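You operate a simulated robot arm through the tools that you are given. There is no shell and no other tool.

You are at the controls of a simulated two-armed robot. One attempt, no reset.

JOB
Take the yellow striped cloth from the dining table top and hang it over the middle rail of the grey wing.

The check looks at the end state, three seconds after you hand in, the way a careful person would. Anything else that was tipped, shoved, dropped, spilled or broken makes it a failure. Flat cloth is picked up by pressing the open fingertips on it (5 to 10 N) and closing them slowly along it; thin cloth reads only 2 to 8 mm in the jaws.

ROBOT AND FRAMES
Two 6-joint arms with two-finger parallel grippers on one trunk, on a base that drives. Base frame: it is fixed to the floor where the robot stands at the start and does not move with it; the origin is under the middle of the robot, x ahead of it, y to its left, z up; the surface under the hand at the start is at about z = 0.75. Lengths are in m, angles in rad, forces in N, time in s.
The left shoulder is at the start at [0.08, 0.216, 1.47], the right one opposite. With the tool pointing down near the work surface each hand reaches from about 0.1 to 0.7 m from the robot's upright axis, wherever it stands, measured 20 degrees to its own side. Payload 3.43 kg a hand.
The tool frame of a hand sits at the grasp point between the pads (the TCP): z along the fingers, y along the line on which they close. The tips reach 0.03 m beyond it. The gripper opens to 0.094 m. The fingers are 0.028 m wide and 0.01 m thick; the gripper's body (0.05 by 0.096 m) begins 0.055 m behind the TCP.
Orientation is told as [roll, pitch, yaw] about the base's x, y, z axes, in that order, counted from this pose: with the fingers straight down and closing along the base's y, the tool's x points along the base's -x, its y along +y and its z along -z.

CONTROLS
- The arms move only by the tool arm_command. It takes "left_moves", "right_moves" or both (then of equal length, played together; a hand with none holds still); each is a list of rows, each an object of numbers (a shift or turn left out is 0, a gripper value left out holds the last): "x", "y", "z": the shift along the base's x, y, z in units of 100 mm (1.0 is 100 mm); "wx", "wy", "wz": the turn, a rotation vector about the base's x, y, z in units of 180 degrees (1.0 is 180 degrees); "jaw": the closure in counts, from 0 (fully open) to 255 (shut). In form: [{"x": .., "y": .., "z": .., "wx": .., "wy": .., "wz": .., "jaw": ..}, ...]. A call has 1 to 20 rows; each row is the pose to reach, as a shift and turn from the pose commanded when the call began. A call with a number of a shift or a turn outside -1 to 1 is refused whole. Each row takes 0.2 s and may step no farther than 0.05 m and 0.15 rad from the row before; otherwise, or with a gripper value out of range, the whole call is refused. Where a pose cannot be reached the arm comes as near as it can. A force on the tool above 40 N (or 10 N above the force at the start of the call, whichever is more), or a blocked arm, ends the call early, and 0.2 s more pass. Each finger travels about 0.072 m/s and halts on what it meets, pressing with about 33 N; the grip force reading is that of the motor and also rises with nothing between the fingers. The clock runs only during rows and for 0.2 s after the last one: add rows that repeat a pose to give the fingers time. The reply holds the time, the measured pose of the TCP, the force on the tool along the base axes, the opening and the grip force, in the units named above and with some noise, with the torque about the TCP (base axes, N m) and any sound that the robot's microphone picked up.
- Cameras (640 x 400 px; columns grow to the right, rows downward): "scene" is now at [0.0923, 0.0111, 1.6105]; the picture's right is [0.17, -0.98, 0.00], its down [-0.87, -0.15, -0.46] and it looks along [0.45, 0.08, -0.89] (base axes); focal length 248 px, centre (320, 200). "left" rides on the left gripper at [0.076, -0.014, -0.103] in its tool frame; the picture's right is [0.18, 0.98, 0.00], its down [-0.75, 0.14, -0.64] and it looks along [-0.63, 0.12, 0.77] (tool axes); focal length 243 px, centre (320, 200). "right" rides on the right gripper at [0.076, 0.014, -0.103] in its tool frame; the picture's right is [-0.18, 0.98, 0.00], its down [-0.75, -0.14, -0.64] and it looks along [-0.63, -0.12, 0.77] (tool axes); focal length 243 px, centre (320, 200). There is no depth. A picture from a camera that has moved, and an enlarged one, comes with that camera's place and axes in the base frame and with its lens.
- capture(camera): a new picture of that camera. No time passes.
- move_column(by): slides the trunk up (or, below 0, down) by that many m; the arms and the scene camera ride with it, the base frame stays. It gives what a move gives, with no picture.
- drive_base(legs): drives the robot by 1 to 6 legs, each [ahead, left, turn to the left] in m, m and rad, along the robot's own axes; the way and the turn of a leg run together, so that a leg with both is an arc; at most 1.5 m and 3.142 rad a leg. The arms and the cameras ride along, it lands a little off, and it stops where it bumps. It gives what a move gives.
- head_to(pan, tilt): turns the head with the scene camera to pan (to the left, within 1.501 rad either way) and tilt (down, from -0.506 to 1.204), counted from straight ahead of the robot. It gives what a move gives.
- zoom(camera, box): a new picture of the part [left, top, right, bottom] of that camera's present view, enlarged. No time passes.
- job_done(): hands the job in; it is judged then, once.

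Nothing tells you exact positions but the pictures and the camera data. Unless the task says otherwise, let go and move clear before handing in.

The tools are called after "Emit:" by a JSON object that holds its "name" and its "arguments". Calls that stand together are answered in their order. arm_command: Moves the arms, as the interface text tells. Its arguments: {"type":"object","properties":{"left_moves":{"type":"array"},"right_moves":{"type":"array"}},"required":[]} The other tools are called the same way: move_column (by) slides the trunk up or down; drive_base (legs) drives the base; head_to (pan, tilt) turns the head that bears the scene camera; capture (camera) takes a picture; zoom (camera, box) takes an enlarged picture of a part of a camera's view; job_done () hands the job in.

At the start:

```text
time: 0.0
left_tool_pos: [0.5782, 0.3159, 0.9406]
left_ee_rot: [0.001, 0.001, 0.0]
left_contact_force: [-0.3, 0.4, 0.3]
left_torque: [-0.04, -0.03, 0.0]
left_opening: 0.0941
left_finger_force: 0.1
right_tool_pos: [0.4512, -0.0931, 0.8603]
right_ee_rot: [0.002, 0.0, 0.0]
right_contact_force: [-0.2, 0.0, -0.9]
right_torque: [-0.01, -0.03, -0.03]
right_opening: 0.0941
right_finger_force: 0.0
trunk travel left (down, up): [-0.7, 0.14]
robot x, y, heading: [0.0001, -0.0018, 0.001]
head pan, tilt: [0.175, 1.091]
```

scene: 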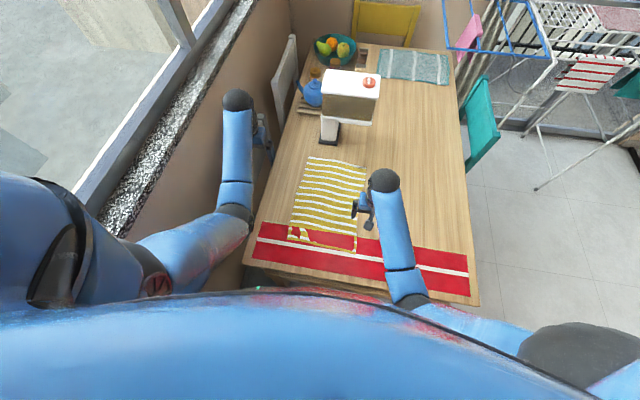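
right: 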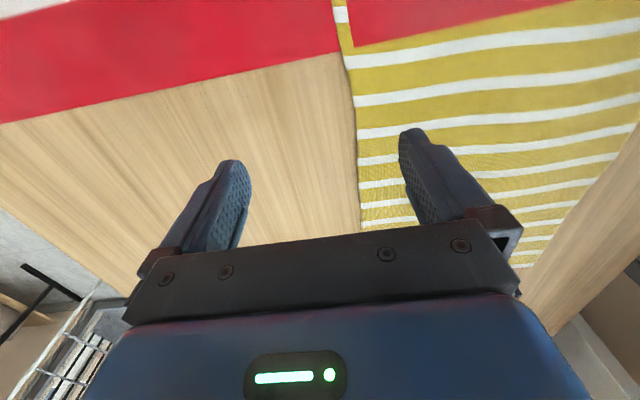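
left: 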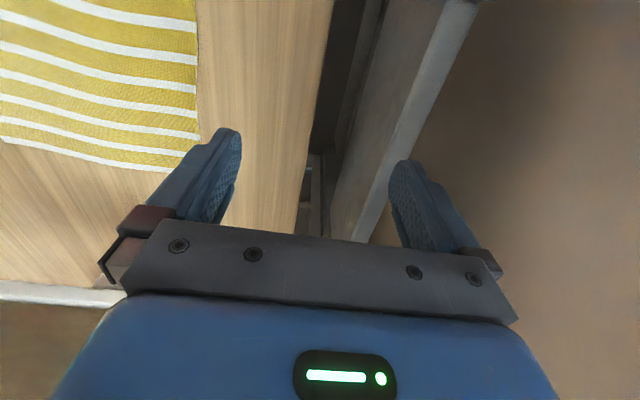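

The yellow striped cloth lies on the table ahead of me with its near end on a red runner, and a drying rack stands to the far right. I'll look around with the head before I move anything.

Emit:
{"name": "zoom", "arguments": {"camera": "scene", "box": [230, 130, 430, 290]}}

Emit:
{"name": "head_to", "arguments": {"pan": -0.6, "tilt": 0.6}}

Emit:
{"name": "capture", "arguments": {"camera": "scene"}}

```text
2.50 times, centred on (330, 210) of scene
camera zoom: at [0.0923, 0.0111, 1.6105], right [0.17, -0.98, 0.0], down [-0.87, -0.15, -0.46], along [0.45, 0.08, -0.89], focal length 620 px, centre (295, 175)
```

zoom: 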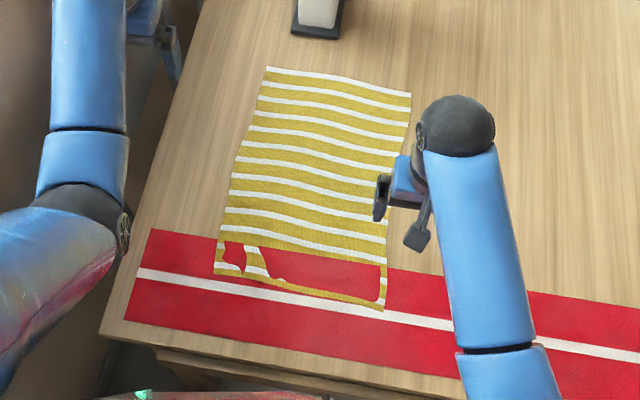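

```text
time: 1.1
left_tool_pos: [0.5772, 0.3153, 0.9406]
left_ee_rot: [0.0, 0.001, 0.001]
left_contact_force: [-0.6, 0.3, -0.6]
left_torque: [-0.01, 0.04, 0.03]
left_opening: 0.0942
left_finger_force: 0.0
right_tool_pos: [0.4506, -0.0925, 0.8601]
right_ee_rot: [-0.001, 0.002, -0.001]
right_contact_force: [0.0, 0.4, 0.3]
right_torque: [0.0, 0.0, 0.02]
right_opening: 0.0943
right_finger_force: 0.1
trunk travel left (down, up): [-0.7, 0.14]
robot x, y, heading: [-0.0021, 0.0026, -0.002]
head pan, tilt: [-0.6, 0.6]
```

```text
taken
camera scene: at [0.1025, -0.0498, 1.6486], right [-0.56, -0.83, 0.0], down [-0.47, 0.32, -0.82], along [0.68, -0.47, -0.57], focal length 248 px, centre (320, 200)
```

scene: 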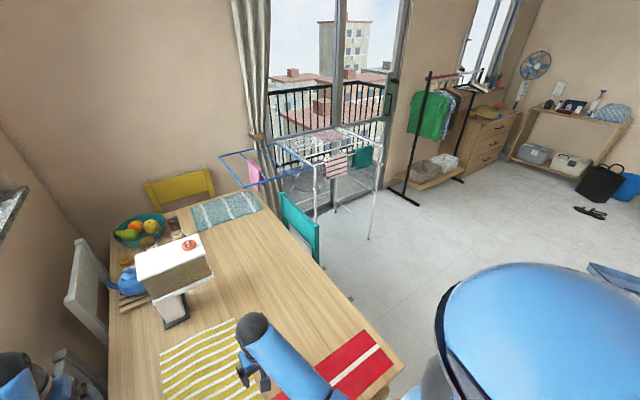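

The drying rack stands beyond the table's far right corner and has a blue wing and a white or grey one. I'll enlarge it.

Emit:
{"name": "zoom", "arguments": {"camera": "scene", "box": [200, 110, 400, 250]}}

Emit:
{"name": "head_to", "arguments": {"pan": -0.5, "tilt": 0.3}}

Emit:
{"name": "capture", "arguments": {"camera": "scene"}}

Emit:
{"name": "zoom", "arguments": {"camera": "scene", "box": [240, 180, 400, 300]}}

```text
2.86 times, centred on (300, 180) of scene
camera zoom: at [0.1025, -0.0498, 1.6486], right [-0.56, -0.83, 0.0], down [-0.47, 0.32, -0.82], along [0.68, -0.47, -0.57], focal length 709 px, centre (377, 257)
```

zoom: 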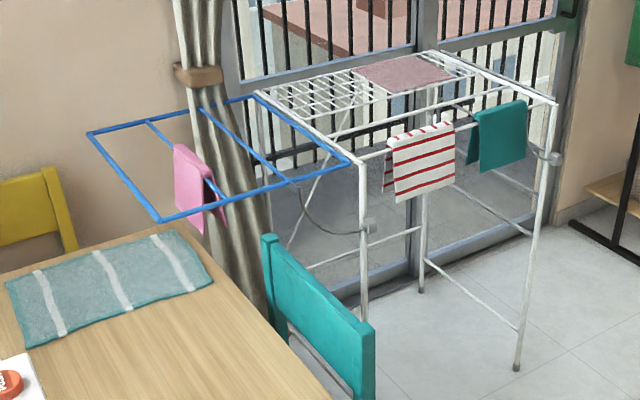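

```text
time: 1.9
left_tool_pos: [0.5767, 0.3149, 0.9411]
left_ee_rot: [0.0, -0.001, 0.002]
left_contact_force: [0.2, -0.2, -0.2]
left_torque: [0.01, 0.04, -0.01]
left_opening: 0.0941
left_finger_force: 0.0
right_tool_pos: [0.4508, -0.0943, 0.86]
right_ee_rot: [0.0, 0.0, 0.0]
right_contact_force: [-0.4, -0.4, -0.5]
right_torque: [-0.02, 0.03, 0.04]
right_opening: 0.0937
right_finger_force: 0.0
trunk travel left (down, up): [-0.7, 0.14]
robot x, y, heading: [-0.0031, -0.0028, 0.001]
head pan, tilt: [-0.499, 0.3]
```

```text
taken
camera scene: at [0.1115, -0.0447, 1.676], right [-0.48, -0.88, 0.0], down [-0.26, 0.14, -0.95], along [0.84, -0.46, -0.3], focal length 248 px, centre (320, 200)
```

scene: 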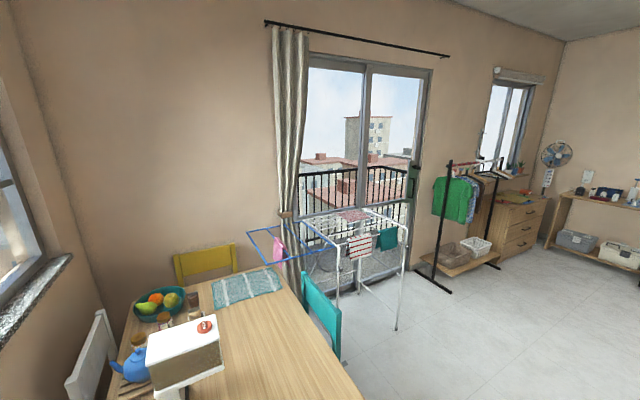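

```text
3.33 times, centred on (320, 240) of scene
camera zoom: at [0.1115, -0.0447, 1.676], right [-0.48, -0.88, 0.0], down [-0.26, 0.14, -0.95], along [0.84, -0.46, -0.3], focal length 827 px, centre (320, 67)
```

zoom: 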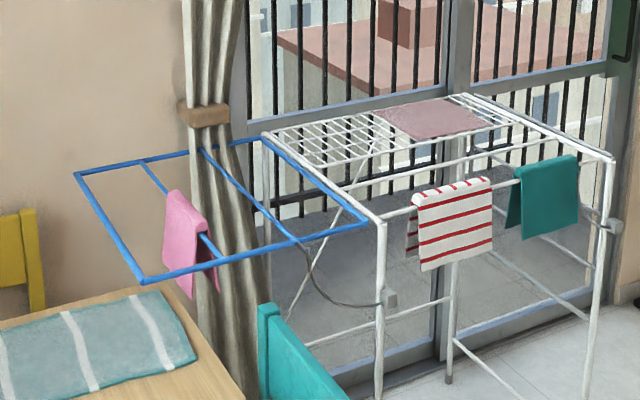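

I see a blue wing, but I can't yet tell which part is the grey wing. I'll enlarge further.

Emit:
{"name": "zoom", "arguments": {"camera": "scene", "box": [300, 195, 412, 265]}}

Emit:
{"name": "zoom", "arguments": {"camera": "scene", "box": [300, 200, 420, 340]}}

Emit:
{"name": "zoom", "arguments": {"camera": "scene", "box": [370, 200, 420, 250]}}

```text
5.71 times, centred on (356, 230) of scene
camera zoom: at [0.1115, -0.0447, 1.676], right [-0.48, -0.88, 0.0], down [-0.26, 0.14, -0.95], along [0.84, -0.46, -0.3], focal length 1418 px, centre (114, 29)
```

zoom: 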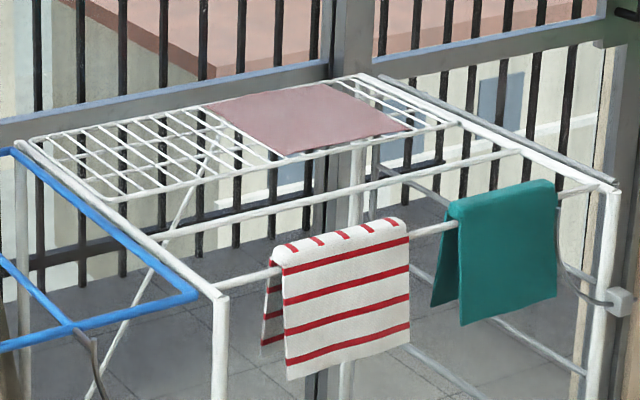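

```text
2.86 times, centred on (360, 270) of scene
camera zoom: at [0.1115, -0.0447, 1.676], right [-0.48, -0.88, 0.0], down [-0.26, 0.14, -0.95], along [0.84, -0.46, -0.3], focal length 709 px, centre (206, 0)
```

zoom: 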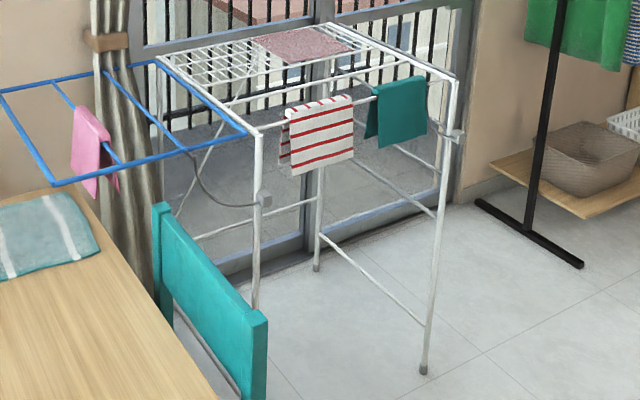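

```text
8.00 times, centred on (395, 225) of scene
camera zoom: at [0.1115, -0.0447, 1.676], right [-0.48, -0.88, 0.0], down [-0.26, 0.14, -0.95], along [0.84, -0.46, -0.3], focal length 1986 px, centre (-280, 0)
```

zoom: 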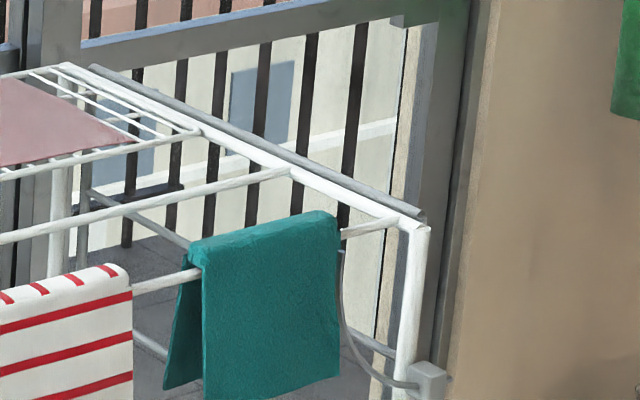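

The grey wing seems to fold down off the rack's far-right side, out of view from here. I'll check the table objects near the cloth before I reach out.

Emit:
{"name": "head_to", "arguments": {"pan": 0.1, "tilt": 0.9}}

Emit:
{"name": "capture", "arguments": {"camera": "scene"}}

Emit:
{"name": "zoom", "arguments": {"camera": "scene", "box": [240, 80, 440, 280]}}

```text
time: 2.9
left_tool_pos: [0.5773, 0.315, 0.9416]
left_ee_rot: [0.001, -0.001, 0.001]
left_contact_force: [0.8, 0.6, 0.3]
left_torque: [0.03, 0.0, -0.01]
left_opening: 0.0939
left_finger_force: 0.1
right_tool_pos: [0.4516, -0.0928, 0.8611]
right_ee_rot: [0.0, 0.0, 0.001]
right_contact_force: [1.0, 0.2, 0.0]
right_torque: [-0.01, -0.02, 0.03]
right_opening: 0.0939
right_finger_force: 0.1
trunk travel left (down, up): [-0.7, 0.14]
robot x, y, heading: [0.0006, -0.0008, -0.0]
head pan, tilt: [0.099, 0.901]
```

```text
taken
camera scene: at [0.1046, 0.0077, 1.6239], right [0.1, -1.0, 0.0], down [-0.78, -0.08, -0.62], along [0.62, 0.06, -0.78], focal length 248 px, centre (320, 200)
```

scene: 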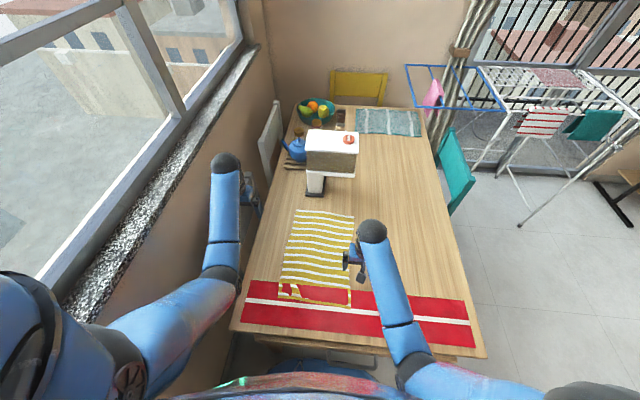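

```text
2.00 times, centred on (340, 180) of scene
camera zoom: at [0.1046, 0.0077, 1.6239], right [0.1, -1.0, 0.0], down [-0.78, -0.08, -0.62], along [0.62, 0.06, -0.78], focal length 496 px, centre (280, 240)
```

zoom: 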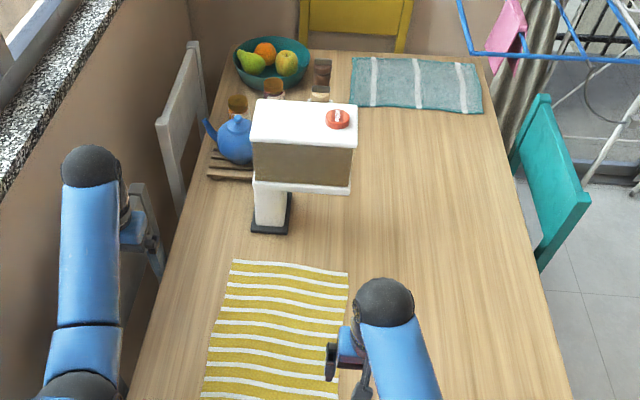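

The covered box on its stand begins near x≈0.8. The far edge of the cloth at x≈0.71 is on bare table, clear of the runner, so I'll bring both hands above its two far corners with the fingers turned to close along x.

Emit:
{"name": "arm_command", "arguments": {"right_moves": [{"x": 0.08, "y": 0.04, "z": 0.02, "wz": 0.042}, {"x": 0.16, "y": 0.08, "z": 0.04, "wz": 0.083}, {"x": 0.25, "y": 0.12, "z": 0.06, "wz": 0.125}, {"x": 0.33, "y": 0.16, "z": 0.08, "wz": 0.167}, {"x": 0.42, "y": 0.2, "z": 0.1, "wz": 0.208}, {"x": 0.5, "y": 0.24, "z": 0.1, "wz": 0.25}, {"x": 0.58, "y": 0.28, "z": 0.1, "wz": 0.292}, {"x": 0.67, "y": 0.32, "z": 0.1, "wz": 0.333}, {"x": 0.75, "y": 0.36, "z": 0.1, "wz": 0.375}, {"x": 0.83, "y": 0.4, "z": 0.1, "wz": 0.417}, {"x": 0.92, "y": 0.44, "z": 0.1, "wz": 0.458}, {"x": 1.0, "y": 0.48, "z": 0.1, "wz": 0.5}], "left_moves": [{"x": 0.04, "y": -0.08, "wz": -0.042}, {"x": 0.08, "y": -0.16, "wz": -0.083}, {"x": 0.12, "y": -0.25, "wz": -0.125}, {"x": 0.17, "y": -0.33, "wz": -0.167}, {"x": 0.21, "y": -0.42, "wz": -0.208}, {"x": 0.25, "y": -0.5, "wz": -0.25}, {"x": 0.29, "y": -0.58, "wz": -0.292}, {"x": 0.33, "y": -0.67, "wz": -0.333}, {"x": 0.38, "y": -0.75, "wz": -0.375}, {"x": 0.42, "y": -0.83, "wz": -0.417}, {"x": 0.46, "y": -0.92, "wz": -0.458}, {"x": 0.5, "y": -1.0, "wz": -0.5}]}}

Emit:
{"name": "capture", "arguments": {"camera": "scene"}}

Emit:
{"name": "capture", "arguments": {"camera": "right"}}

Emit:
{"name": "capture", "arguments": {"camera": "left"}}

```text
time: 5.5
left_tool_pos: [0.6275, 0.2163, 0.9413]
left_ee_rot: [0.001, 0.001, -1.574]
left_contact_force: [0.4, -0.2, 0.2]
left_torque: [-0.01, -0.03, 0.01]
left_opening: 0.0938
left_finger_force: 0.1
right_tool_pos: [0.552, -0.0443, 0.8704]
right_ee_rot: [-0.001, 0.001, 1.574]
right_contact_force: [0.7, -0.3, -0.8]
right_torque: [0.01, 0.03, 0.01]
right_opening: 0.0938
right_finger_force: 0.0
trunk travel left (down, up): [-0.7, 0.14]
robot x, y, heading: [-0.0001, -0.0039, -0.002]
head pan, tilt: [0.099, 0.901]
```

```text
taken
camera scene: at [0.1053, 0.0075, 1.6237], right [0.1, -1.0, 0.0], down [-0.78, -0.08, -0.62], along [0.62, 0.06, -0.78], focal length 248 px, centre (320, 200)
```

scene: 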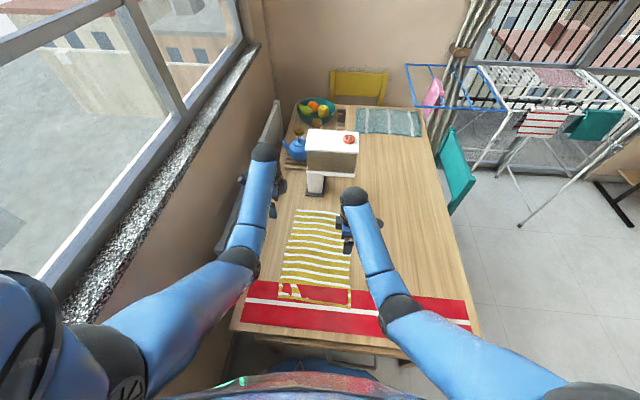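

```text
taken
camera right: at [0.5365, -0.1225, 0.9727], right [-0.98, 0.18, 0.0], down [0.14, 0.75, 0.64], along [0.12, 0.63, -0.77], focal length 243 px, centre (320, 200)
```

right: 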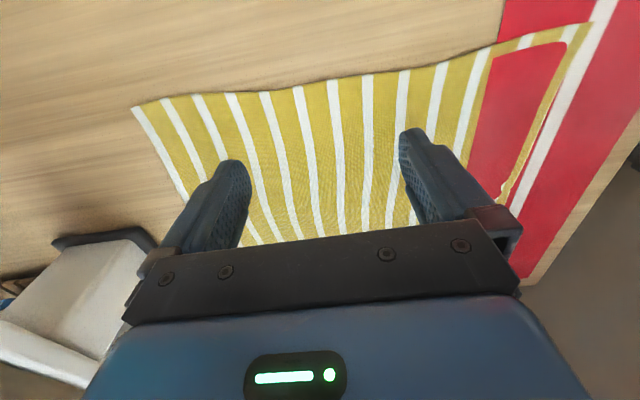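

```text
taken
camera left: at [0.6137, 0.29, 1.0433], right [0.98, 0.18, 0.0], down [0.14, -0.75, 0.64], along [0.12, -0.63, -0.77], focal length 243 px, centre (320, 200)
```

left: 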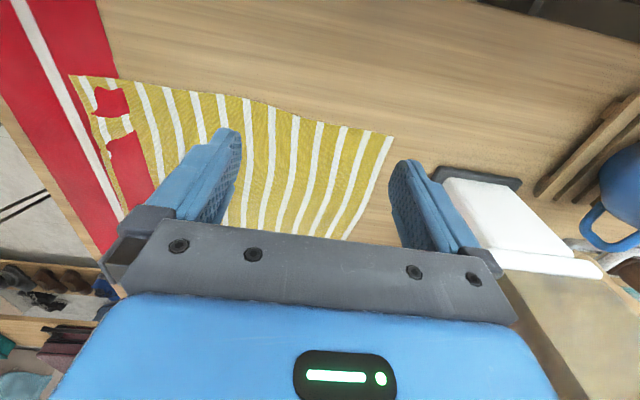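

My estimates put the far corners at about (0.72, 0.17) and (0.71, -0.08). I'll hover both hands over them with the jaws partly closed so that both fingers land on cloth.

Emit:
{"name": "arm_command", "arguments": {"right_moves": [{"x": 0.2, "z": -0.03, "jaw": 60}, {"x": 0.4, "z": -0.06, "jaw": 106}, {"x": 0.6, "z": -0.09}, {"x": 0.8, "y": -0.03, "z": -0.12}, {"x": 1.0, "y": -0.06, "z": -0.15}, {"x": 1.0, "y": -0.06, "z": -0.2}], "left_moves": [{"x": 0.1, "y": -0.12, "z": -0.15, "jaw": 60}, {"x": 0.2, "y": -0.24, "z": -0.3, "jaw": 106}, {"x": 0.3, "y": -0.36, "z": -0.45}, {"x": 0.4, "y": -0.48, "z": -0.6}, {"x": 0.5, "y": -0.6, "z": -0.75}, {"x": 0.58, "y": -0.71, "z": -0.9}]}}

Emit:
{"name": "arm_command", "arguments": {"right_moves": [{"x": 0.12}, {"x": 0.23}, {"x": 0.23}]}}

Emit:
{"name": "capture", "arguments": {"camera": "scene"}}

Emit:
{"name": "capture", "arguments": {"camera": "right"}}

Emit:
{"name": "capture", "arguments": {"camera": "left"}}

```text
time: 6.9
left_tool_pos: [0.6862, 0.1442, 0.8519]
left_ee_rot: [0.002, -0.001, -1.572]
left_contact_force: [-0.4, 0.0, -0.3]
left_torque: [-0.01, -0.02, 0.01]
left_opening: 0.055
left_finger_force: 0.1
right_tool_pos: [0.6522, -0.0515, 0.8494]
right_ee_rot: [-0.001, 0.001, 1.571]
right_contact_force: [-0.2, -0.2, -0.3]
right_torque: [0.0, 0.01, 0.02]
right_opening: 0.055
right_finger_force: 0.0
trunk travel left (down, up): [-0.7, 0.14]
robot x, y, heading: [0.0018, -0.0014, 0.0]
head pan, tilt: [0.099, 0.901]
```

```text
time: 7.7
left_tool_pos: [0.6855, 0.1448, 0.8506]
left_ee_rot: [0.001, 0.001, -1.57]
left_contact_force: [-0.2, 0.5, 0.4]
left_torque: [0.01, -0.02, -0.03]
left_opening: 0.0547
left_finger_force: 0.0
right_tool_pos: [0.6663, -0.053, 0.8545]
right_ee_rot: [0.0, 0.002, 1.571]
right_contact_force: [0.1, 0.0, -0.1]
right_torque: [0.04, 0.01, -0.01]
right_opening: 0.0549
right_finger_force: 0.0
right hand out of reach, approached as far as the arm can: row 2, 3
trunk travel left (down, up): [-0.7, 0.14]
robot x, y, heading: [0.0017, 0.0023, 0.002]
head pan, tilt: [0.099, 0.901]
```

```text
taken
camera scene: at [0.1041, 0.0073, 1.6239], right [0.1, -1.0, 0.0], down [-0.78, -0.08, -0.62], along [0.62, 0.06, -0.78], focal length 248 px, centre (320, 200)
```

scene: 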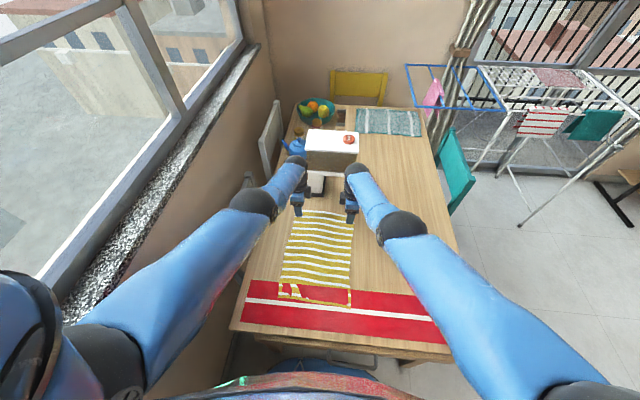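

```text
taken
camera right: at [0.651, -0.1308, 0.9576], right [-0.98, 0.18, 0.0], down [0.14, 0.75, 0.64], along [0.12, 0.63, -0.77], focal length 243 px, centre (320, 200)
```

right: 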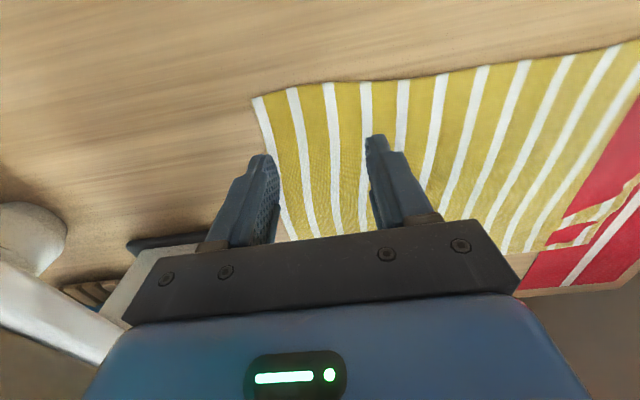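

```text
taken
camera left: at [0.6698, 0.2192, 0.9538], right [0.98, 0.18, 0.0], down [0.14, -0.75, 0.64], along [0.12, -0.63, -0.77], focal length 243 px, centre (320, 200)
```

left: 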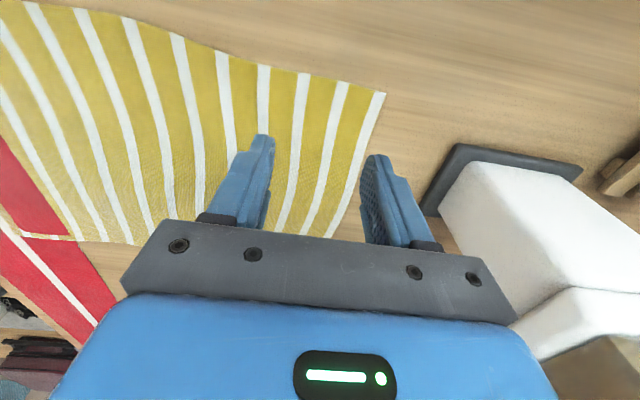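

The right arm is at the limit of its reach. I'll raise the hands and lower the trunk in two steps so that they can reach farther out.

Emit:
{"name": "arm_command", "arguments": {"right_moves": [{"x": -0.3, "z": 0.4}, {"x": -0.5, "z": 0.8}, {"x": -0.5, "z": 1.0}], "left_moves": [{"x": -0.3, "z": 0.4}, {"x": -0.5, "z": 0.8}, {"x": -0.5, "z": 1.0}]}}

Emit:
{"name": "move_column", "arguments": {"by": -0.1}}

Emit:
{"name": "arm_command", "arguments": {"right_moves": [{"z": 0.4}, {"z": 0.8}, {"z": 1.0}], "left_moves": [{"z": 0.4}, {"z": 0.8}, {"z": 1.0}]}}

Emit:
{"name": "move_column", "arguments": {"by": -0.1}}

Emit:
{"name": "capture", "arguments": {"camera": "scene"}}

```text
time: 8.5
left_tool_pos: [0.6347, 0.1455, 0.949]
left_ee_rot: [-0.005, -0.002, -1.57]
left_contact_force: [0.4, 0.7, -0.9]
left_torque: [-0.02, 0.02, 0.0]
left_opening: 0.055
left_finger_force: 0.1
right_tool_pos: [0.6164, -0.0554, 0.9553]
right_ee_rot: [0.004, -0.002, 1.571]
right_contact_force: [0.1, 0.1, 0.4]
right_torque: [0.01, 0.03, 0.0]
right_opening: 0.0548
right_finger_force: 0.0
trunk travel left (down, up): [-0.7, 0.14]
robot x, y, heading: [0.0007, 0.0026, 0.0]
head pan, tilt: [0.099, 0.901]
```

```text
time: 9.8
left_tool_pos: [0.6349, 0.1449, 0.8518]
left_ee_rot: [0.0, 0.0, -1.57]
left_contact_force: [0.5, 0.0, 0.2]
left_torque: [0.01, 0.0, -0.03]
left_opening: 0.0549
left_finger_force: 0.0
right_tool_pos: [0.6172, -0.0543, 0.8558]
right_ee_rot: [0.0, 0.0, 1.57]
right_contact_force: [-0.6, 0.6, -0.2]
right_torque: [0.0, -0.01, -0.01]
right_opening: 0.0551
right_finger_force: 0.1
trunk travel left (down, up): [-0.6, 0.24]
robot x, y, heading: [-0.0005, -0.003, 0.003]
head pan, tilt: [0.099, 0.901]
```

```text
time: 10.7
left_tool_pos: [0.6574, 0.1418, 0.9294]
left_ee_rot: [-0.001, -0.001, -1.57]
left_contact_force: [0.7, 0.3, -0.2]
left_torque: [-0.01, 0.01, 0.0]
left_opening: 0.0548
left_finger_force: 0.1
left hand out of reach, approached as far as the arm can: row 2, 3
right_tool_pos: [0.6414, -0.0467, 0.9331]
right_ee_rot: [0.0, 0.0, 1.571]
right_contact_force: [-0.2, 0.0, 0.3]
right_torque: [-0.01, 0.0, 0.02]
right_opening: 0.055
right_finger_force: 0.0
right hand out of reach, approached as far as the arm can: row 2, 3
trunk travel left (down, up): [-0.6, 0.24]
robot x, y, heading: [0.0023, -0.001, -0.001]
head pan, tilt: [0.099, 0.901]
```

```text
time: 12.0
left_tool_pos: [0.6568, 0.1415, 0.8298]
left_ee_rot: [0.0, -0.001, -1.571]
left_contact_force: [0.9, 0.4, 0.0]
left_torque: [-0.03, 0.03, 0.02]
left_opening: 0.0552
left_finger_force: 0.2
right_tool_pos: [0.64, -0.0481, 0.8354]
right_ee_rot: [0.001, 0.001, 1.571]
right_contact_force: [0.0, 0.0, -0.1]
right_torque: [0.05, 0.02, 0.01]
right_opening: 0.0549
right_finger_force: 0.1
trunk travel left (down, up): [-0.5, 0.34]
robot x, y, heading: [-0.0005, 0.0004, -0.001]
head pan, tilt: [0.099, 0.901]
```

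```text
taken
camera scene: at [0.1043, 0.0075, 1.4239], right [0.1, -1.0, 0.0], down [-0.78, -0.08, -0.62], along [0.62, 0.06, -0.78], focal length 248 px, centre (320, 200)
```

scene: 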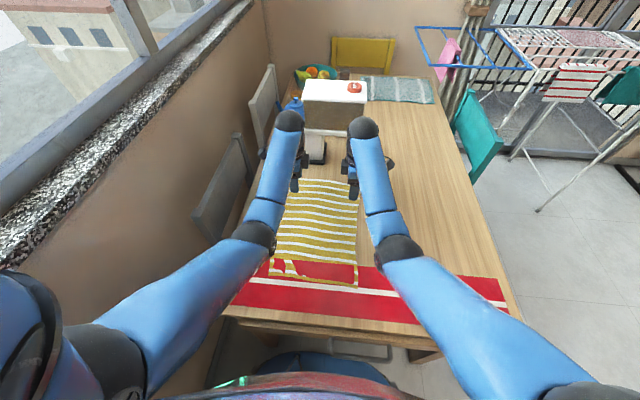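

The trunk is 0.2 m lower and the hands hang over the cloth again. I'll move out to the corners and check the reach.

Emit:
{"name": "arm_command", "arguments": {"right_moves": [{"x": 0.12, "z": -0.1}, {"x": 0.24, "z": -0.2}, {"x": 0.35, "z": -0.3}, {"x": 0.35, "z": -0.3}], "left_moves": [{"x": 0.12, "z": -0.1}, {"x": 0.24, "z": -0.2}, {"x": 0.3, "z": -0.3}, {"x": 0.3, "z": -0.3}]}}

```text
time: 13.0
left_tool_pos: [0.6877, 0.1414, 0.7999]
left_ee_rot: [0.001, -0.002, -1.572]
left_contact_force: [0.3, 0.7, 0.1]
left_torque: [-0.01, 0.03, 0.03]
left_opening: 0.0548
left_finger_force: 0.0
right_tool_pos: [0.6763, -0.0474, 0.8057]
right_ee_rot: [0.001, 0.001, 1.572]
right_contact_force: [-0.1, 0.5, -0.3]
right_torque: [0.01, -0.01, -0.03]
right_opening: 0.0549
right_finger_force: 0.1
trunk travel left (down, up): [-0.5, 0.34]
robot x, y, heading: [0.0004, -0.0002, -0.001]
head pan, tilt: [0.099, 0.901]
```

Both hands now reach the corners. I'll check how the fingers line up with the cloth before pressing down.

Emit:
{"name": "capture", "arguments": {"camera": "right"}}

Emit:
{"name": "capture", "arguments": {"camera": "left"}}

```text
taken
camera right: at [0.6602, -0.1249, 0.9072], right [-0.98, 0.18, 0.0], down [0.14, 0.75, 0.64], along [0.12, 0.63, -0.77], focal length 243 px, centre (320, 200)
```

right: 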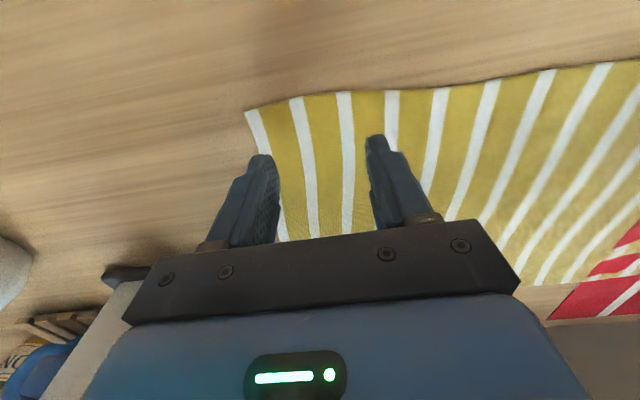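

```text
taken
camera left: at [0.6728, 0.2173, 0.9024], right [0.98, 0.18, 0.0], down [0.14, -0.75, 0.64], along [0.12, -0.63, -0.77], focal length 243 px, centre (320, 200)
```

left: 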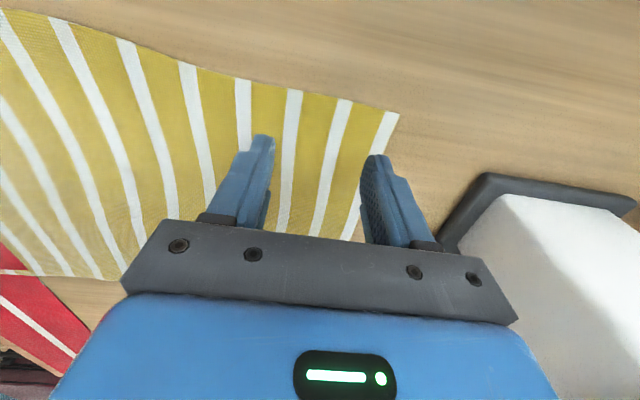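

The far fingers are almost on the cloth edge, so I'll shift both hands about 1.5 cm inward. Then I'll descend close to the surface.

Emit:
{"name": "arm_command", "arguments": {"right_moves": [{"x": -0.18, "z": 0}, {"x": -0.18, "z": -0.1}, {"x": -0.18, "z": -0.2}, {"x": -0.18, "z": -0.22}], "left_moves": [{"x": -0.15, "z": 0}, {"x": -0.15, "z": -0.08}, {"x": -0.15, "z": -0.14}, {"x": -0.15, "z": -0.17}]}}

```text
time: 14.0
left_tool_pos: [0.6716, 0.1428, 0.7823]
left_ee_rot: [0.0, -0.001, -1.571]
left_contact_force: [0.3, -0.1, -0.4]
left_torque: [0.0, -0.01, -0.03]
left_opening: 0.0546
left_finger_force: 0.1
right_tool_pos: [0.6578, -0.0486, 0.7816]
right_ee_rot: [0.001, 0.0, 1.571]
right_contact_force: [-0.2, -0.1, 0.0]
right_torque: [0.04, -0.01, 0.02]
right_opening: 0.0552
right_finger_force: 0.1
trunk travel left (down, up): [-0.5, 0.34]
robot x, y, heading: [0.0008, 0.0004, 0.003]
head pan, tilt: [0.099, 0.901]
```

There is no contact yet at TCP z≈0.782, so I'll step down in millimetres.

Emit:
{"name": "arm_command", "arguments": {"right_moves": [{"z": -0.01}, {"z": -0.02}, {"z": -0.03}, {"z": -0.03}], "left_moves": [{"z": -0.01}, {"z": -0.02}, {"z": -0.03}, {"z": -0.03}]}}

```text
time: 15.0
left_tool_pos: [0.6696, 0.143, 0.7815]
left_ee_rot: [0.003, -0.001, -1.571]
left_contact_force: [0.5, 0.9, 3.3]
left_torque: [0.04, 0.03, 0.03]
left_opening: 0.0546
left_finger_force: 0.0
right_tool_pos: [0.6571, -0.0473, 0.781]
right_ee_rot: [-0.005, 0.002, 1.57]
right_contact_force: [0.5, -1.8, 15.0]
right_torque: [-0.15, 0.39, 0.09]
right_opening: 0.0544
right_finger_force: 0.1
trunk travel left (down, up): [-0.5, 0.34]
robot x, y, heading: [-0.0053, -0.001, -0.005]
head pan, tilt: [0.099, 0.901]
```

Both hands are touching: the right presses at 15 N, which is too hard, and the left at 3 N. I'll adjust each toward about 7 N.

Emit:
{"name": "arm_command", "arguments": {"right_moves": [{"z": 0.006}, {"z": 0.006}], "left_moves": [{"z": -0.005}, {"z": -0.005}]}}

```text
time: 15.6
left_tool_pos: [0.6711, 0.1432, 0.7805]
left_ee_rot: [0.004, -0.001, -1.572]
left_contact_force: [0.5, -0.4, 6.9]
left_torque: [-0.01, 0.19, 0.0]
left_opening: 0.0545
left_finger_force: 0.0
right_tool_pos: [0.657, -0.048, 0.7809]
right_ee_rot: [-0.004, 0.0, 1.572]
right_contact_force: [3.3, -1.1, 14.4]
right_torque: [-0.15, 0.29, 0.07]
right_opening: 0.0534
right_finger_force: 0.1
trunk travel left (down, up): [-0.5, 0.34]
robot x, y, heading: [0.002, 0.0044, 0.011]
head pan, tilt: [0.099, 0.901]
```

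The left is good at 7 N and the right is still at 14 N. I'll raise the right a bit more.

Emit:
{"name": "arm_command", "arguments": {"right_moves": [{"z": 0.008}, {"z": 0.008}]}}

```text
time: 16.2
left_tool_pos: [0.6708, 0.1417, 0.7812]
left_ee_rot: [0.004, 0.001, -1.572]
left_contact_force: [1.1, -1.9, 10.6]
left_torque: [-0.01, 0.25, -0.01]
left_opening: 0.0544
left_finger_force: 0.0
right_tool_pos: [0.6569, -0.0476, 0.7814]
right_ee_rot: [-0.002, 0.001, 1.569]
right_contact_force: [2.4, -1.6, 10.4]
right_torque: [-0.1, 0.12, 0.03]
right_opening: 0.0539
right_finger_force: 0.2
trunk travel left (down, up): [-0.5, 0.34]
robot x, y, heading: [0.0028, 0.001, 0.002]
head pan, tilt: [0.099, 0.901]
```

Both hands now press at about 10 N. I'll ease off slightly and close the jaws slowly along the cloth.

Emit:
{"name": "arm_command", "arguments": {"right_moves": [{"z": 0.004, "jaw": 114}, {"z": 0.004, "jaw": 122}, {"z": 0.004, "jaw": 130}, {"z": 0.004, "jaw": 138}, {"z": 0.004, "jaw": 146}, {"z": 0.004, "jaw": 154}, {"z": 0.004, "jaw": 162}, {"z": 0.004, "jaw": 170}, {"z": 0.004, "jaw": 178}, {"z": 0.004, "jaw": 186}, {"z": 0.004, "jaw": 194}, {"z": 0.004, "jaw": 202}, {"z": 0.004, "jaw": 210}, {"z": 0.004, "jaw": 218}, {"z": 0.004, "jaw": 226}, {"z": 0.004, "jaw": 234}, {"z": 0.004, "jaw": 242}, {"z": 0.004, "jaw": 250}, {"z": 0.004, "jaw": 255}, {"z": 0.004, "jaw": 255}], "left_moves": [{"z": 0.003, "jaw": 114}, {"z": 0.003, "jaw": 122}, {"z": 0.003, "jaw": 130}, {"z": 0.003, "jaw": 138}, {"z": 0.003, "jaw": 146}, {"z": 0.003, "jaw": 154}, {"z": 0.003, "jaw": 162}, {"z": 0.003, "jaw": 170}, {"z": 0.003, "jaw": 178}, {"z": 0.003, "jaw": 186}, {"z": 0.003, "jaw": 194}, {"z": 0.003, "jaw": 202}, {"z": 0.003, "jaw": 210}, {"z": 0.003, "jaw": 218}, {"z": 0.003, "jaw": 226}, {"z": 0.003, "jaw": 234}, {"z": 0.003, "jaw": 242}, {"z": 0.003, "jaw": 250}, {"z": 0.003, "jaw": 255}, {"z": 0.003, "jaw": 255}]}}

Emit:
{"name": "capture", "arguments": {"camera": "right"}}

Emit:
{"name": "capture", "arguments": {"camera": "left"}}

```text
time: 20.4
left_tool_pos: [0.6698, 0.1427, 0.781]
left_ee_rot: [0.003, 0.0, -1.571]
left_contact_force: [-1.2, -0.2, 14.2]
left_torque: [-0.01, 0.03, 0.01]
left_opening: 0.0024
left_finger_force: 32.9
right_tool_pos: [0.6574, -0.0484, 0.7821]
right_ee_rot: [-0.001, 0.0, 1.572]
right_contact_force: [0.0, 0.0, 0.2]
right_torque: [-0.02, 0.0, 0.04]
right_opening: 0.006
right_finger_force: 32.7
trunk travel left (down, up): [-0.5, 0.34]
robot x, y, heading: [0.0011, -0.0024, 0.004]
head pan, tilt: [0.099, 0.901]
```

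```text
taken
camera right: at [0.6407, -0.1251, 0.8847], right [-0.98, 0.18, 0.0], down [0.14, 0.75, 0.64], along [0.12, 0.63, -0.77], focal length 243 px, centre (320, 200)
```

right: 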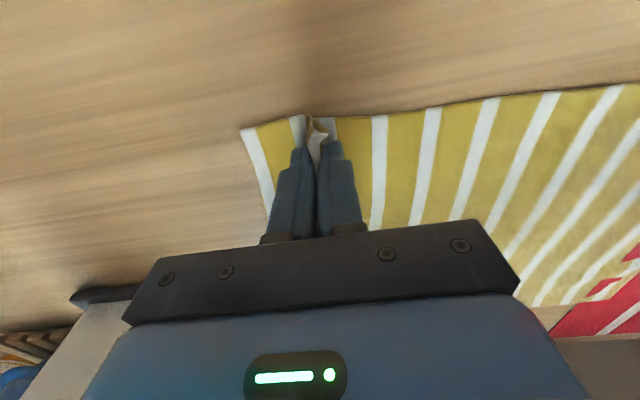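

```text
taken
camera left: at [0.6561, 0.217, 0.8838], right [0.98, 0.18, 0.0], down [0.14, -0.75, 0.64], along [0.12, -0.63, -0.77], focal length 243 px, centre (320, 200)
```

left: 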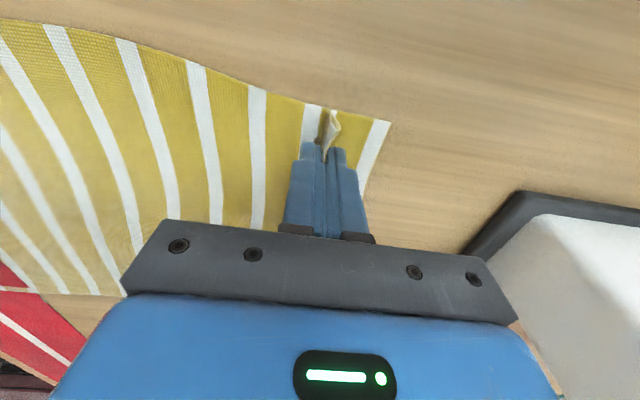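

Each hand has a clean pinch of cloth, 2.4 mm and 6 mm thick. I'll peel it off by moving up and back together, so that nothing drags over the runner.

Emit:
{"name": "arm_command", "arguments": {"right_moves": [{"z": 0.1}, {"x": -0.1, "z": 0.25}, {"x": -0.25, "z": 0.4}, {"x": -0.4, "z": 0.5}, {"x": -0.5, "z": 0.6}], "left_moves": [{"z": 0.1}, {"x": -0.1, "z": 0.25}, {"x": -0.25, "z": 0.4}, {"x": -0.4, "z": 0.5}, {"x": -0.5, "z": 0.6}]}}

Emit:
{"name": "capture", "arguments": {"camera": "scene"}}

Emit:
{"name": "capture", "arguments": {"camera": "right"}}

```text
time: 21.6
left_tool_pos: [0.6448, 0.1407, 0.8172]
left_ee_rot: [0.0, 0.0, -1.571]
left_contact_force: [-0.2, 0.1, -0.4]
left_torque: [-0.02, 0.03, 0.02]
left_opening: 0.0023
left_finger_force: 32.7
left hand out of reach, approached as far as the arm can: row 4, 5
right_tool_pos: [0.6276, -0.0439, 0.8201]
right_ee_rot: [0.0, 0.001, 1.572]
right_contact_force: [0.4, 0.3, 0.2]
right_torque: [0.01, -0.03, 0.04]
right_opening: 0.0062
right_finger_force: 32.7
right hand out of reach, approached as far as the arm can: row 4, 5
trunk travel left (down, up): [-0.5, 0.34]
robot x, y, heading: [0.0007, -0.002, -0.001]
head pan, tilt: [0.099, 0.901]
```

```text
taken
camera scene: at [0.1045, 0.0075, 1.4238], right [0.1, -1.0, 0.0], down [-0.78, -0.08, -0.62], along [0.62, 0.06, -0.78], focal length 248 px, centre (320, 200)
```

scene: 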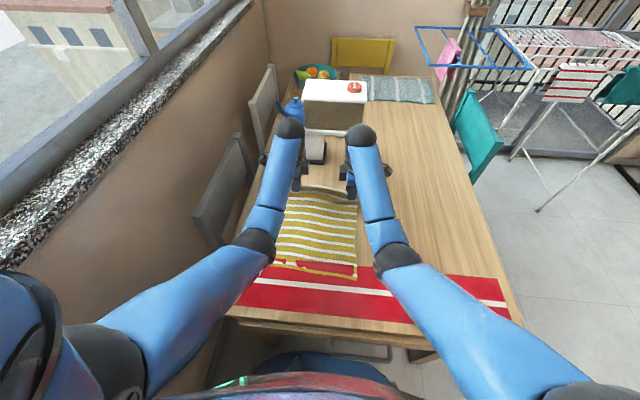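

```text
taken
camera right: at [0.6117, -0.1215, 0.9236], right [-0.98, 0.18, 0.0], down [0.14, 0.75, 0.64], along [0.12, 0.63, -0.77], focal length 243 px, centre (320, 200)
```

right: 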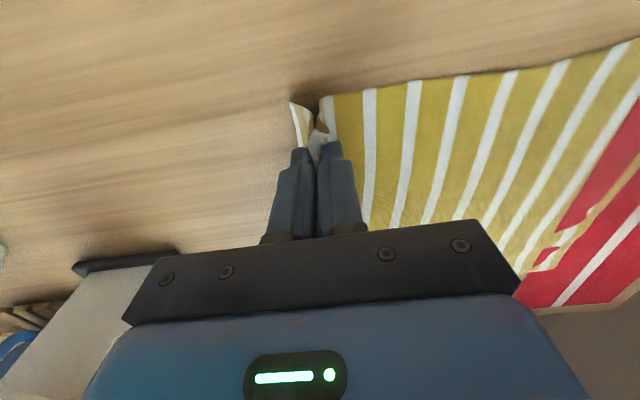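

The cloth's far edge is rising with both hands. I'll continue by alternating trunk lift with pulling back.

Emit:
{"name": "move_column", "arguments": {"by": 0.08}}

Emit:
{"name": "arm_command", "arguments": {"right_moves": [{"x": -0.2}, {"x": -0.4}, {"x": -0.6}, {"x": -0.8}], "left_moves": [{"x": -0.2}, {"x": -0.4}, {"x": -0.6}, {"x": -0.8}]}}

Emit:
{"name": "move_column", "arguments": {"by": 0.08}}

Emit:
{"name": "arm_command", "arguments": {"right_moves": [{"x": -0.2}, {"x": -0.4}, {"x": -0.6}, {"x": -0.7}], "left_moves": [{"x": -0.2}, {"x": -0.4}, {"x": -0.6}, {"x": -0.7}]}}

Emit:
{"name": "capture", "arguments": {"camera": "scene"}}

```text
time: 22.8
left_tool_pos: [0.6453, 0.141, 0.8971]
left_ee_rot: [0.0, -0.001, -1.571]
left_contact_force: [-0.4, 0.1, 0.2]
left_torque: [0.02, 0.01, -0.04]
left_opening: 0.0021
left_finger_force: 33.1
right_tool_pos: [0.6269, -0.0447, 0.9006]
right_ee_rot: [-0.001, -0.001, 1.572]
right_contact_force: [-0.2, -0.6, 0.0]
right_torque: [-0.01, 0.01, 0.02]
right_opening: 0.0061
right_finger_force: 32.9
trunk travel left (down, up): [-0.58, 0.26]
robot x, y, heading: [0.0004, 0.0013, 0.003]
head pan, tilt: [0.099, 0.901]
```

```text
time: 23.8
left_tool_pos: [0.6018, 0.1368, 0.8587]
left_ee_rot: [0.004, 0.001, -1.571]
left_contact_force: [-0.2, 0.4, -0.4]
left_torque: [0.0, 0.0, 0.0]
left_opening: 0.0023
left_finger_force: 33.4
left hand out of reach, approached as far as the arm can: row 1, 2, 3, 4
right_tool_pos: [0.5814, -0.0336, 0.8649]
right_ee_rot: [-0.003, -0.001, 1.571]
right_contact_force: [-1.3, 0.3, -0.1]
right_torque: [0.0, -0.01, -0.01]
right_opening: 0.0063
right_finger_force: 33.2
right hand out of reach, approached as far as the arm can: row 1, 2, 3, 4
trunk travel left (down, up): [-0.58, 0.26]
robot x, y, heading: [0.0026, 0.0017, 0.003]
head pan, tilt: [0.099, 0.901]
```

```text
time: 24.9
left_tool_pos: [0.6017, 0.1379, 0.9381]
left_ee_rot: [0.002, 0.002, -1.573]
left_contact_force: [0.5, -0.5, 0.2]
left_torque: [0.01, -0.01, 0.02]
left_opening: 0.0023
left_finger_force: 33.2
right_tool_pos: [0.5815, -0.0327, 0.945]
right_ee_rot: [-0.003, 0.0, 1.57]
right_contact_force: [1.3, 0.3, 0.2]
right_torque: [0.02, 0.0, -0.01]
right_opening: 0.006
right_finger_force: 32.8
trunk travel left (down, up): [-0.66, 0.18]
robot x, y, heading: [0.0017, -0.0012, 0.001]
head pan, tilt: [0.099, 0.901]
```

```text
time: 25.9
left_tool_pos: [0.5538, 0.1339, 0.9074]
left_ee_rot: [0.003, 0.001, -1.571]
left_contact_force: [-0.8, 0.2, -0.2]
left_torque: [0.03, -0.02, 0.0]
left_opening: 0.0023
left_finger_force: 32.8
left hand out of reach, approached as far as the arm can: row 1, 2, 3, 4
right_tool_pos: [0.5321, -0.0256, 0.9128]
right_ee_rot: [-0.004, -0.002, 1.573]
right_contact_force: [0.3, 0.0, 0.5]
right_torque: [0.01, 0.0, 0.03]
right_opening: 0.0062
right_finger_force: 33.0
right hand out of reach, approached as far as the arm can: row 1, 2, 3, 4
trunk travel left (down, up): [-0.66, 0.18]
robot x, y, heading: [-0.0033, -0.0054, 0.001]
head pan, tilt: [0.099, 0.901]
```

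```text
taken
camera scene: at [0.1043, 0.0075, 1.5839], right [0.1, -1.0, 0.0], down [-0.78, -0.08, -0.62], along [0.62, 0.06, -0.78], focal length 248 px, centre (320, 200)
```

scene: 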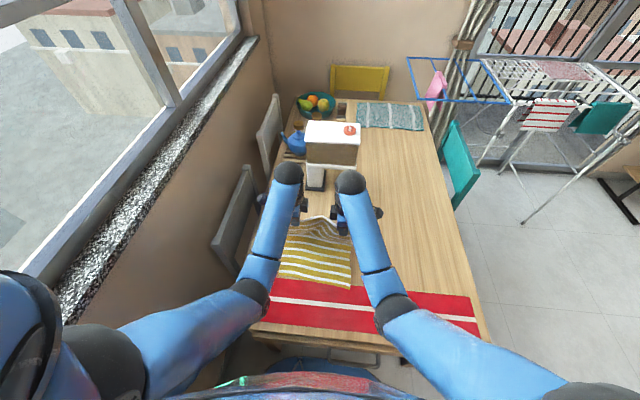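

The tool-down posture limits how high the hands can go relative to the shoulders. I'll tilt the fingers forward 45°, which should free the wrists to rise.

Emit:
{"name": "arm_command", "arguments": {"right_moves": [{"wy": -0.042}, {"wy": -0.084}, {"wy": -0.126}, {"wy": -0.168}, {"wy": -0.21}, {"wy": -0.25}], "left_moves": [{"wy": -0.042}, {"wy": -0.084}, {"wy": -0.126}, {"wy": -0.168}, {"wy": -0.21}, {"wy": -0.25}]}}

Emit:
{"name": "capture", "arguments": {"camera": "scene"}}

```text
time: 27.3
left_tool_pos: [0.5513, 0.1345, 0.9083]
left_ee_rot: [0.791, -0.002, -1.571]
left_contact_force: [0.0, -0.3, 0.1]
left_torque: [-0.05, 0.05, 0.02]
left_opening: 0.0023
left_finger_force: 33.5
right_tool_pos: [0.5317, -0.0275, 0.9139]
right_ee_rot: [-0.791, 0.0, 1.574]
right_contact_force: [0.7, 0.0, 0.5]
right_torque: [-0.01, 0.06, 0.01]
right_opening: 0.0024
right_finger_force: 33.0
trunk travel left (down, up): [-0.66, 0.18]
robot x, y, heading: [0.001, 0.0019, -0.001]
head pan, tilt: [0.099, 0.901]
```

```text
taken
camera scene: at [0.1033, 0.0075, 1.584], right [0.1, -1.0, 0.0], down [-0.78, -0.08, -0.62], along [0.62, 0.06, -0.78], focal length 248 px, centre (320, 200)
```

scene: 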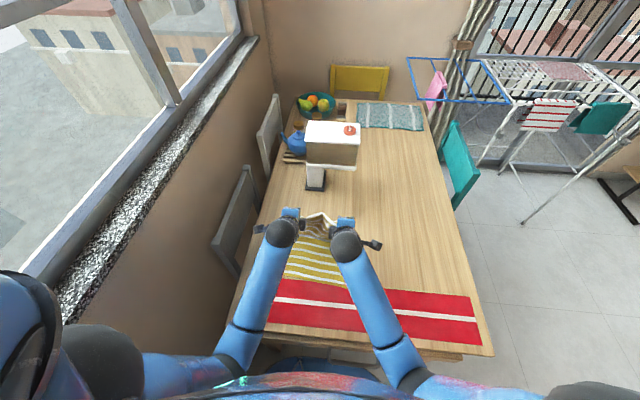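

The commanded pose is now the measured one and the arms are free again. I'll continue up and back.

Emit:
{"name": "arm_command", "arguments": {"right_moves": [{"x": -0.1, "z": 0.15}, {"x": -0.3, "z": 0.35}, {"x": -0.5, "z": 0.6}, {"x": -0.7, "z": 0.8}, {"x": -0.9, "z": 1.0}], "left_moves": [{"x": -0.1, "z": 0.15}, {"x": -0.3, "z": 0.35}, {"x": -0.5, "z": 0.6}, {"x": -0.7, "z": 0.8}, {"x": -0.9, "z": 1.0}]}}

Emit:
{"name": "capture", "arguments": {"camera": "scene"}}

Emit:
{"name": "capture", "arguments": {"camera": "right"}}

Emit:
{"name": "capture", "arguments": {"camera": "left"}}

```text
time: 28.5
left_tool_pos: [0.4621, 0.1341, 1.0084]
left_ee_rot: [0.787, 0.001, -1.571]
left_contact_force: [-1.1, -1.2, 0.3]
left_torque: [0.02, 0.04, -0.01]
left_opening: 0.0024
left_finger_force: 33.5
right_tool_pos: [0.4423, -0.0275, 1.0132]
right_ee_rot: [-0.788, 0.001, 1.57]
right_contact_force: [0.1, 0.1, -0.6]
right_torque: [0.0, 0.05, -0.01]
right_opening: 0.0022
right_finger_force: 32.9
trunk travel left (down, up): [-0.66, 0.18]
robot x, y, heading: [0.0011, 0.001, 0.001]
head pan, tilt: [0.099, 0.901]
```

```text
taken
camera scene: at [0.1026, 0.0075, 1.5839], right [0.1, -1.0, 0.0], down [-0.78, -0.08, -0.62], along [0.62, 0.06, -0.78], focal length 248 px, centre (320, 200)
```

scene: 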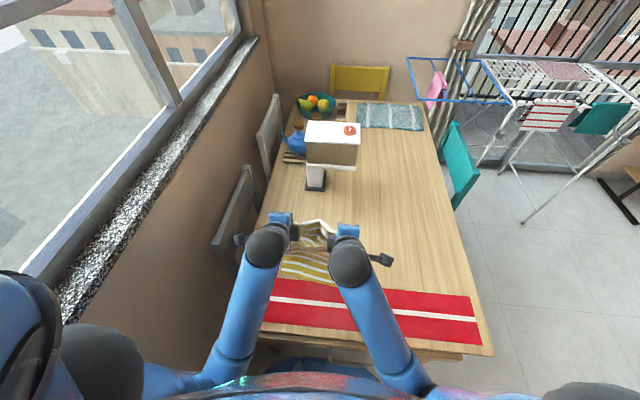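

```text
taken
camera right: at [0.3569, -0.1045, 1.0759], right [-0.69, 0.18, -0.7], down [-0.36, 0.75, 0.55], along [0.63, 0.63, -0.46], focal length 243 px, centre (320, 200)
```

right: 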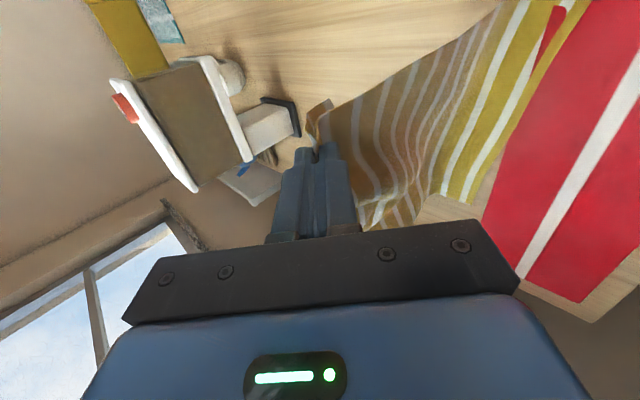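

```text
taken
camera left: at [0.3791, 0.2088, 1.0713], right [0.69, 0.18, 0.7], down [-0.36, -0.75, 0.55], along [0.63, -0.63, -0.46], focal length 243 px, centre (320, 200)
```

left: 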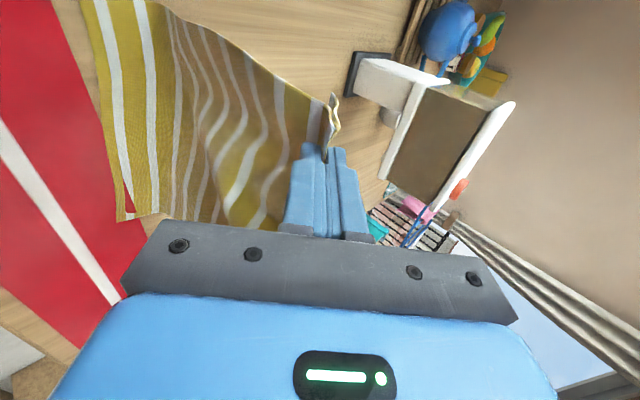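

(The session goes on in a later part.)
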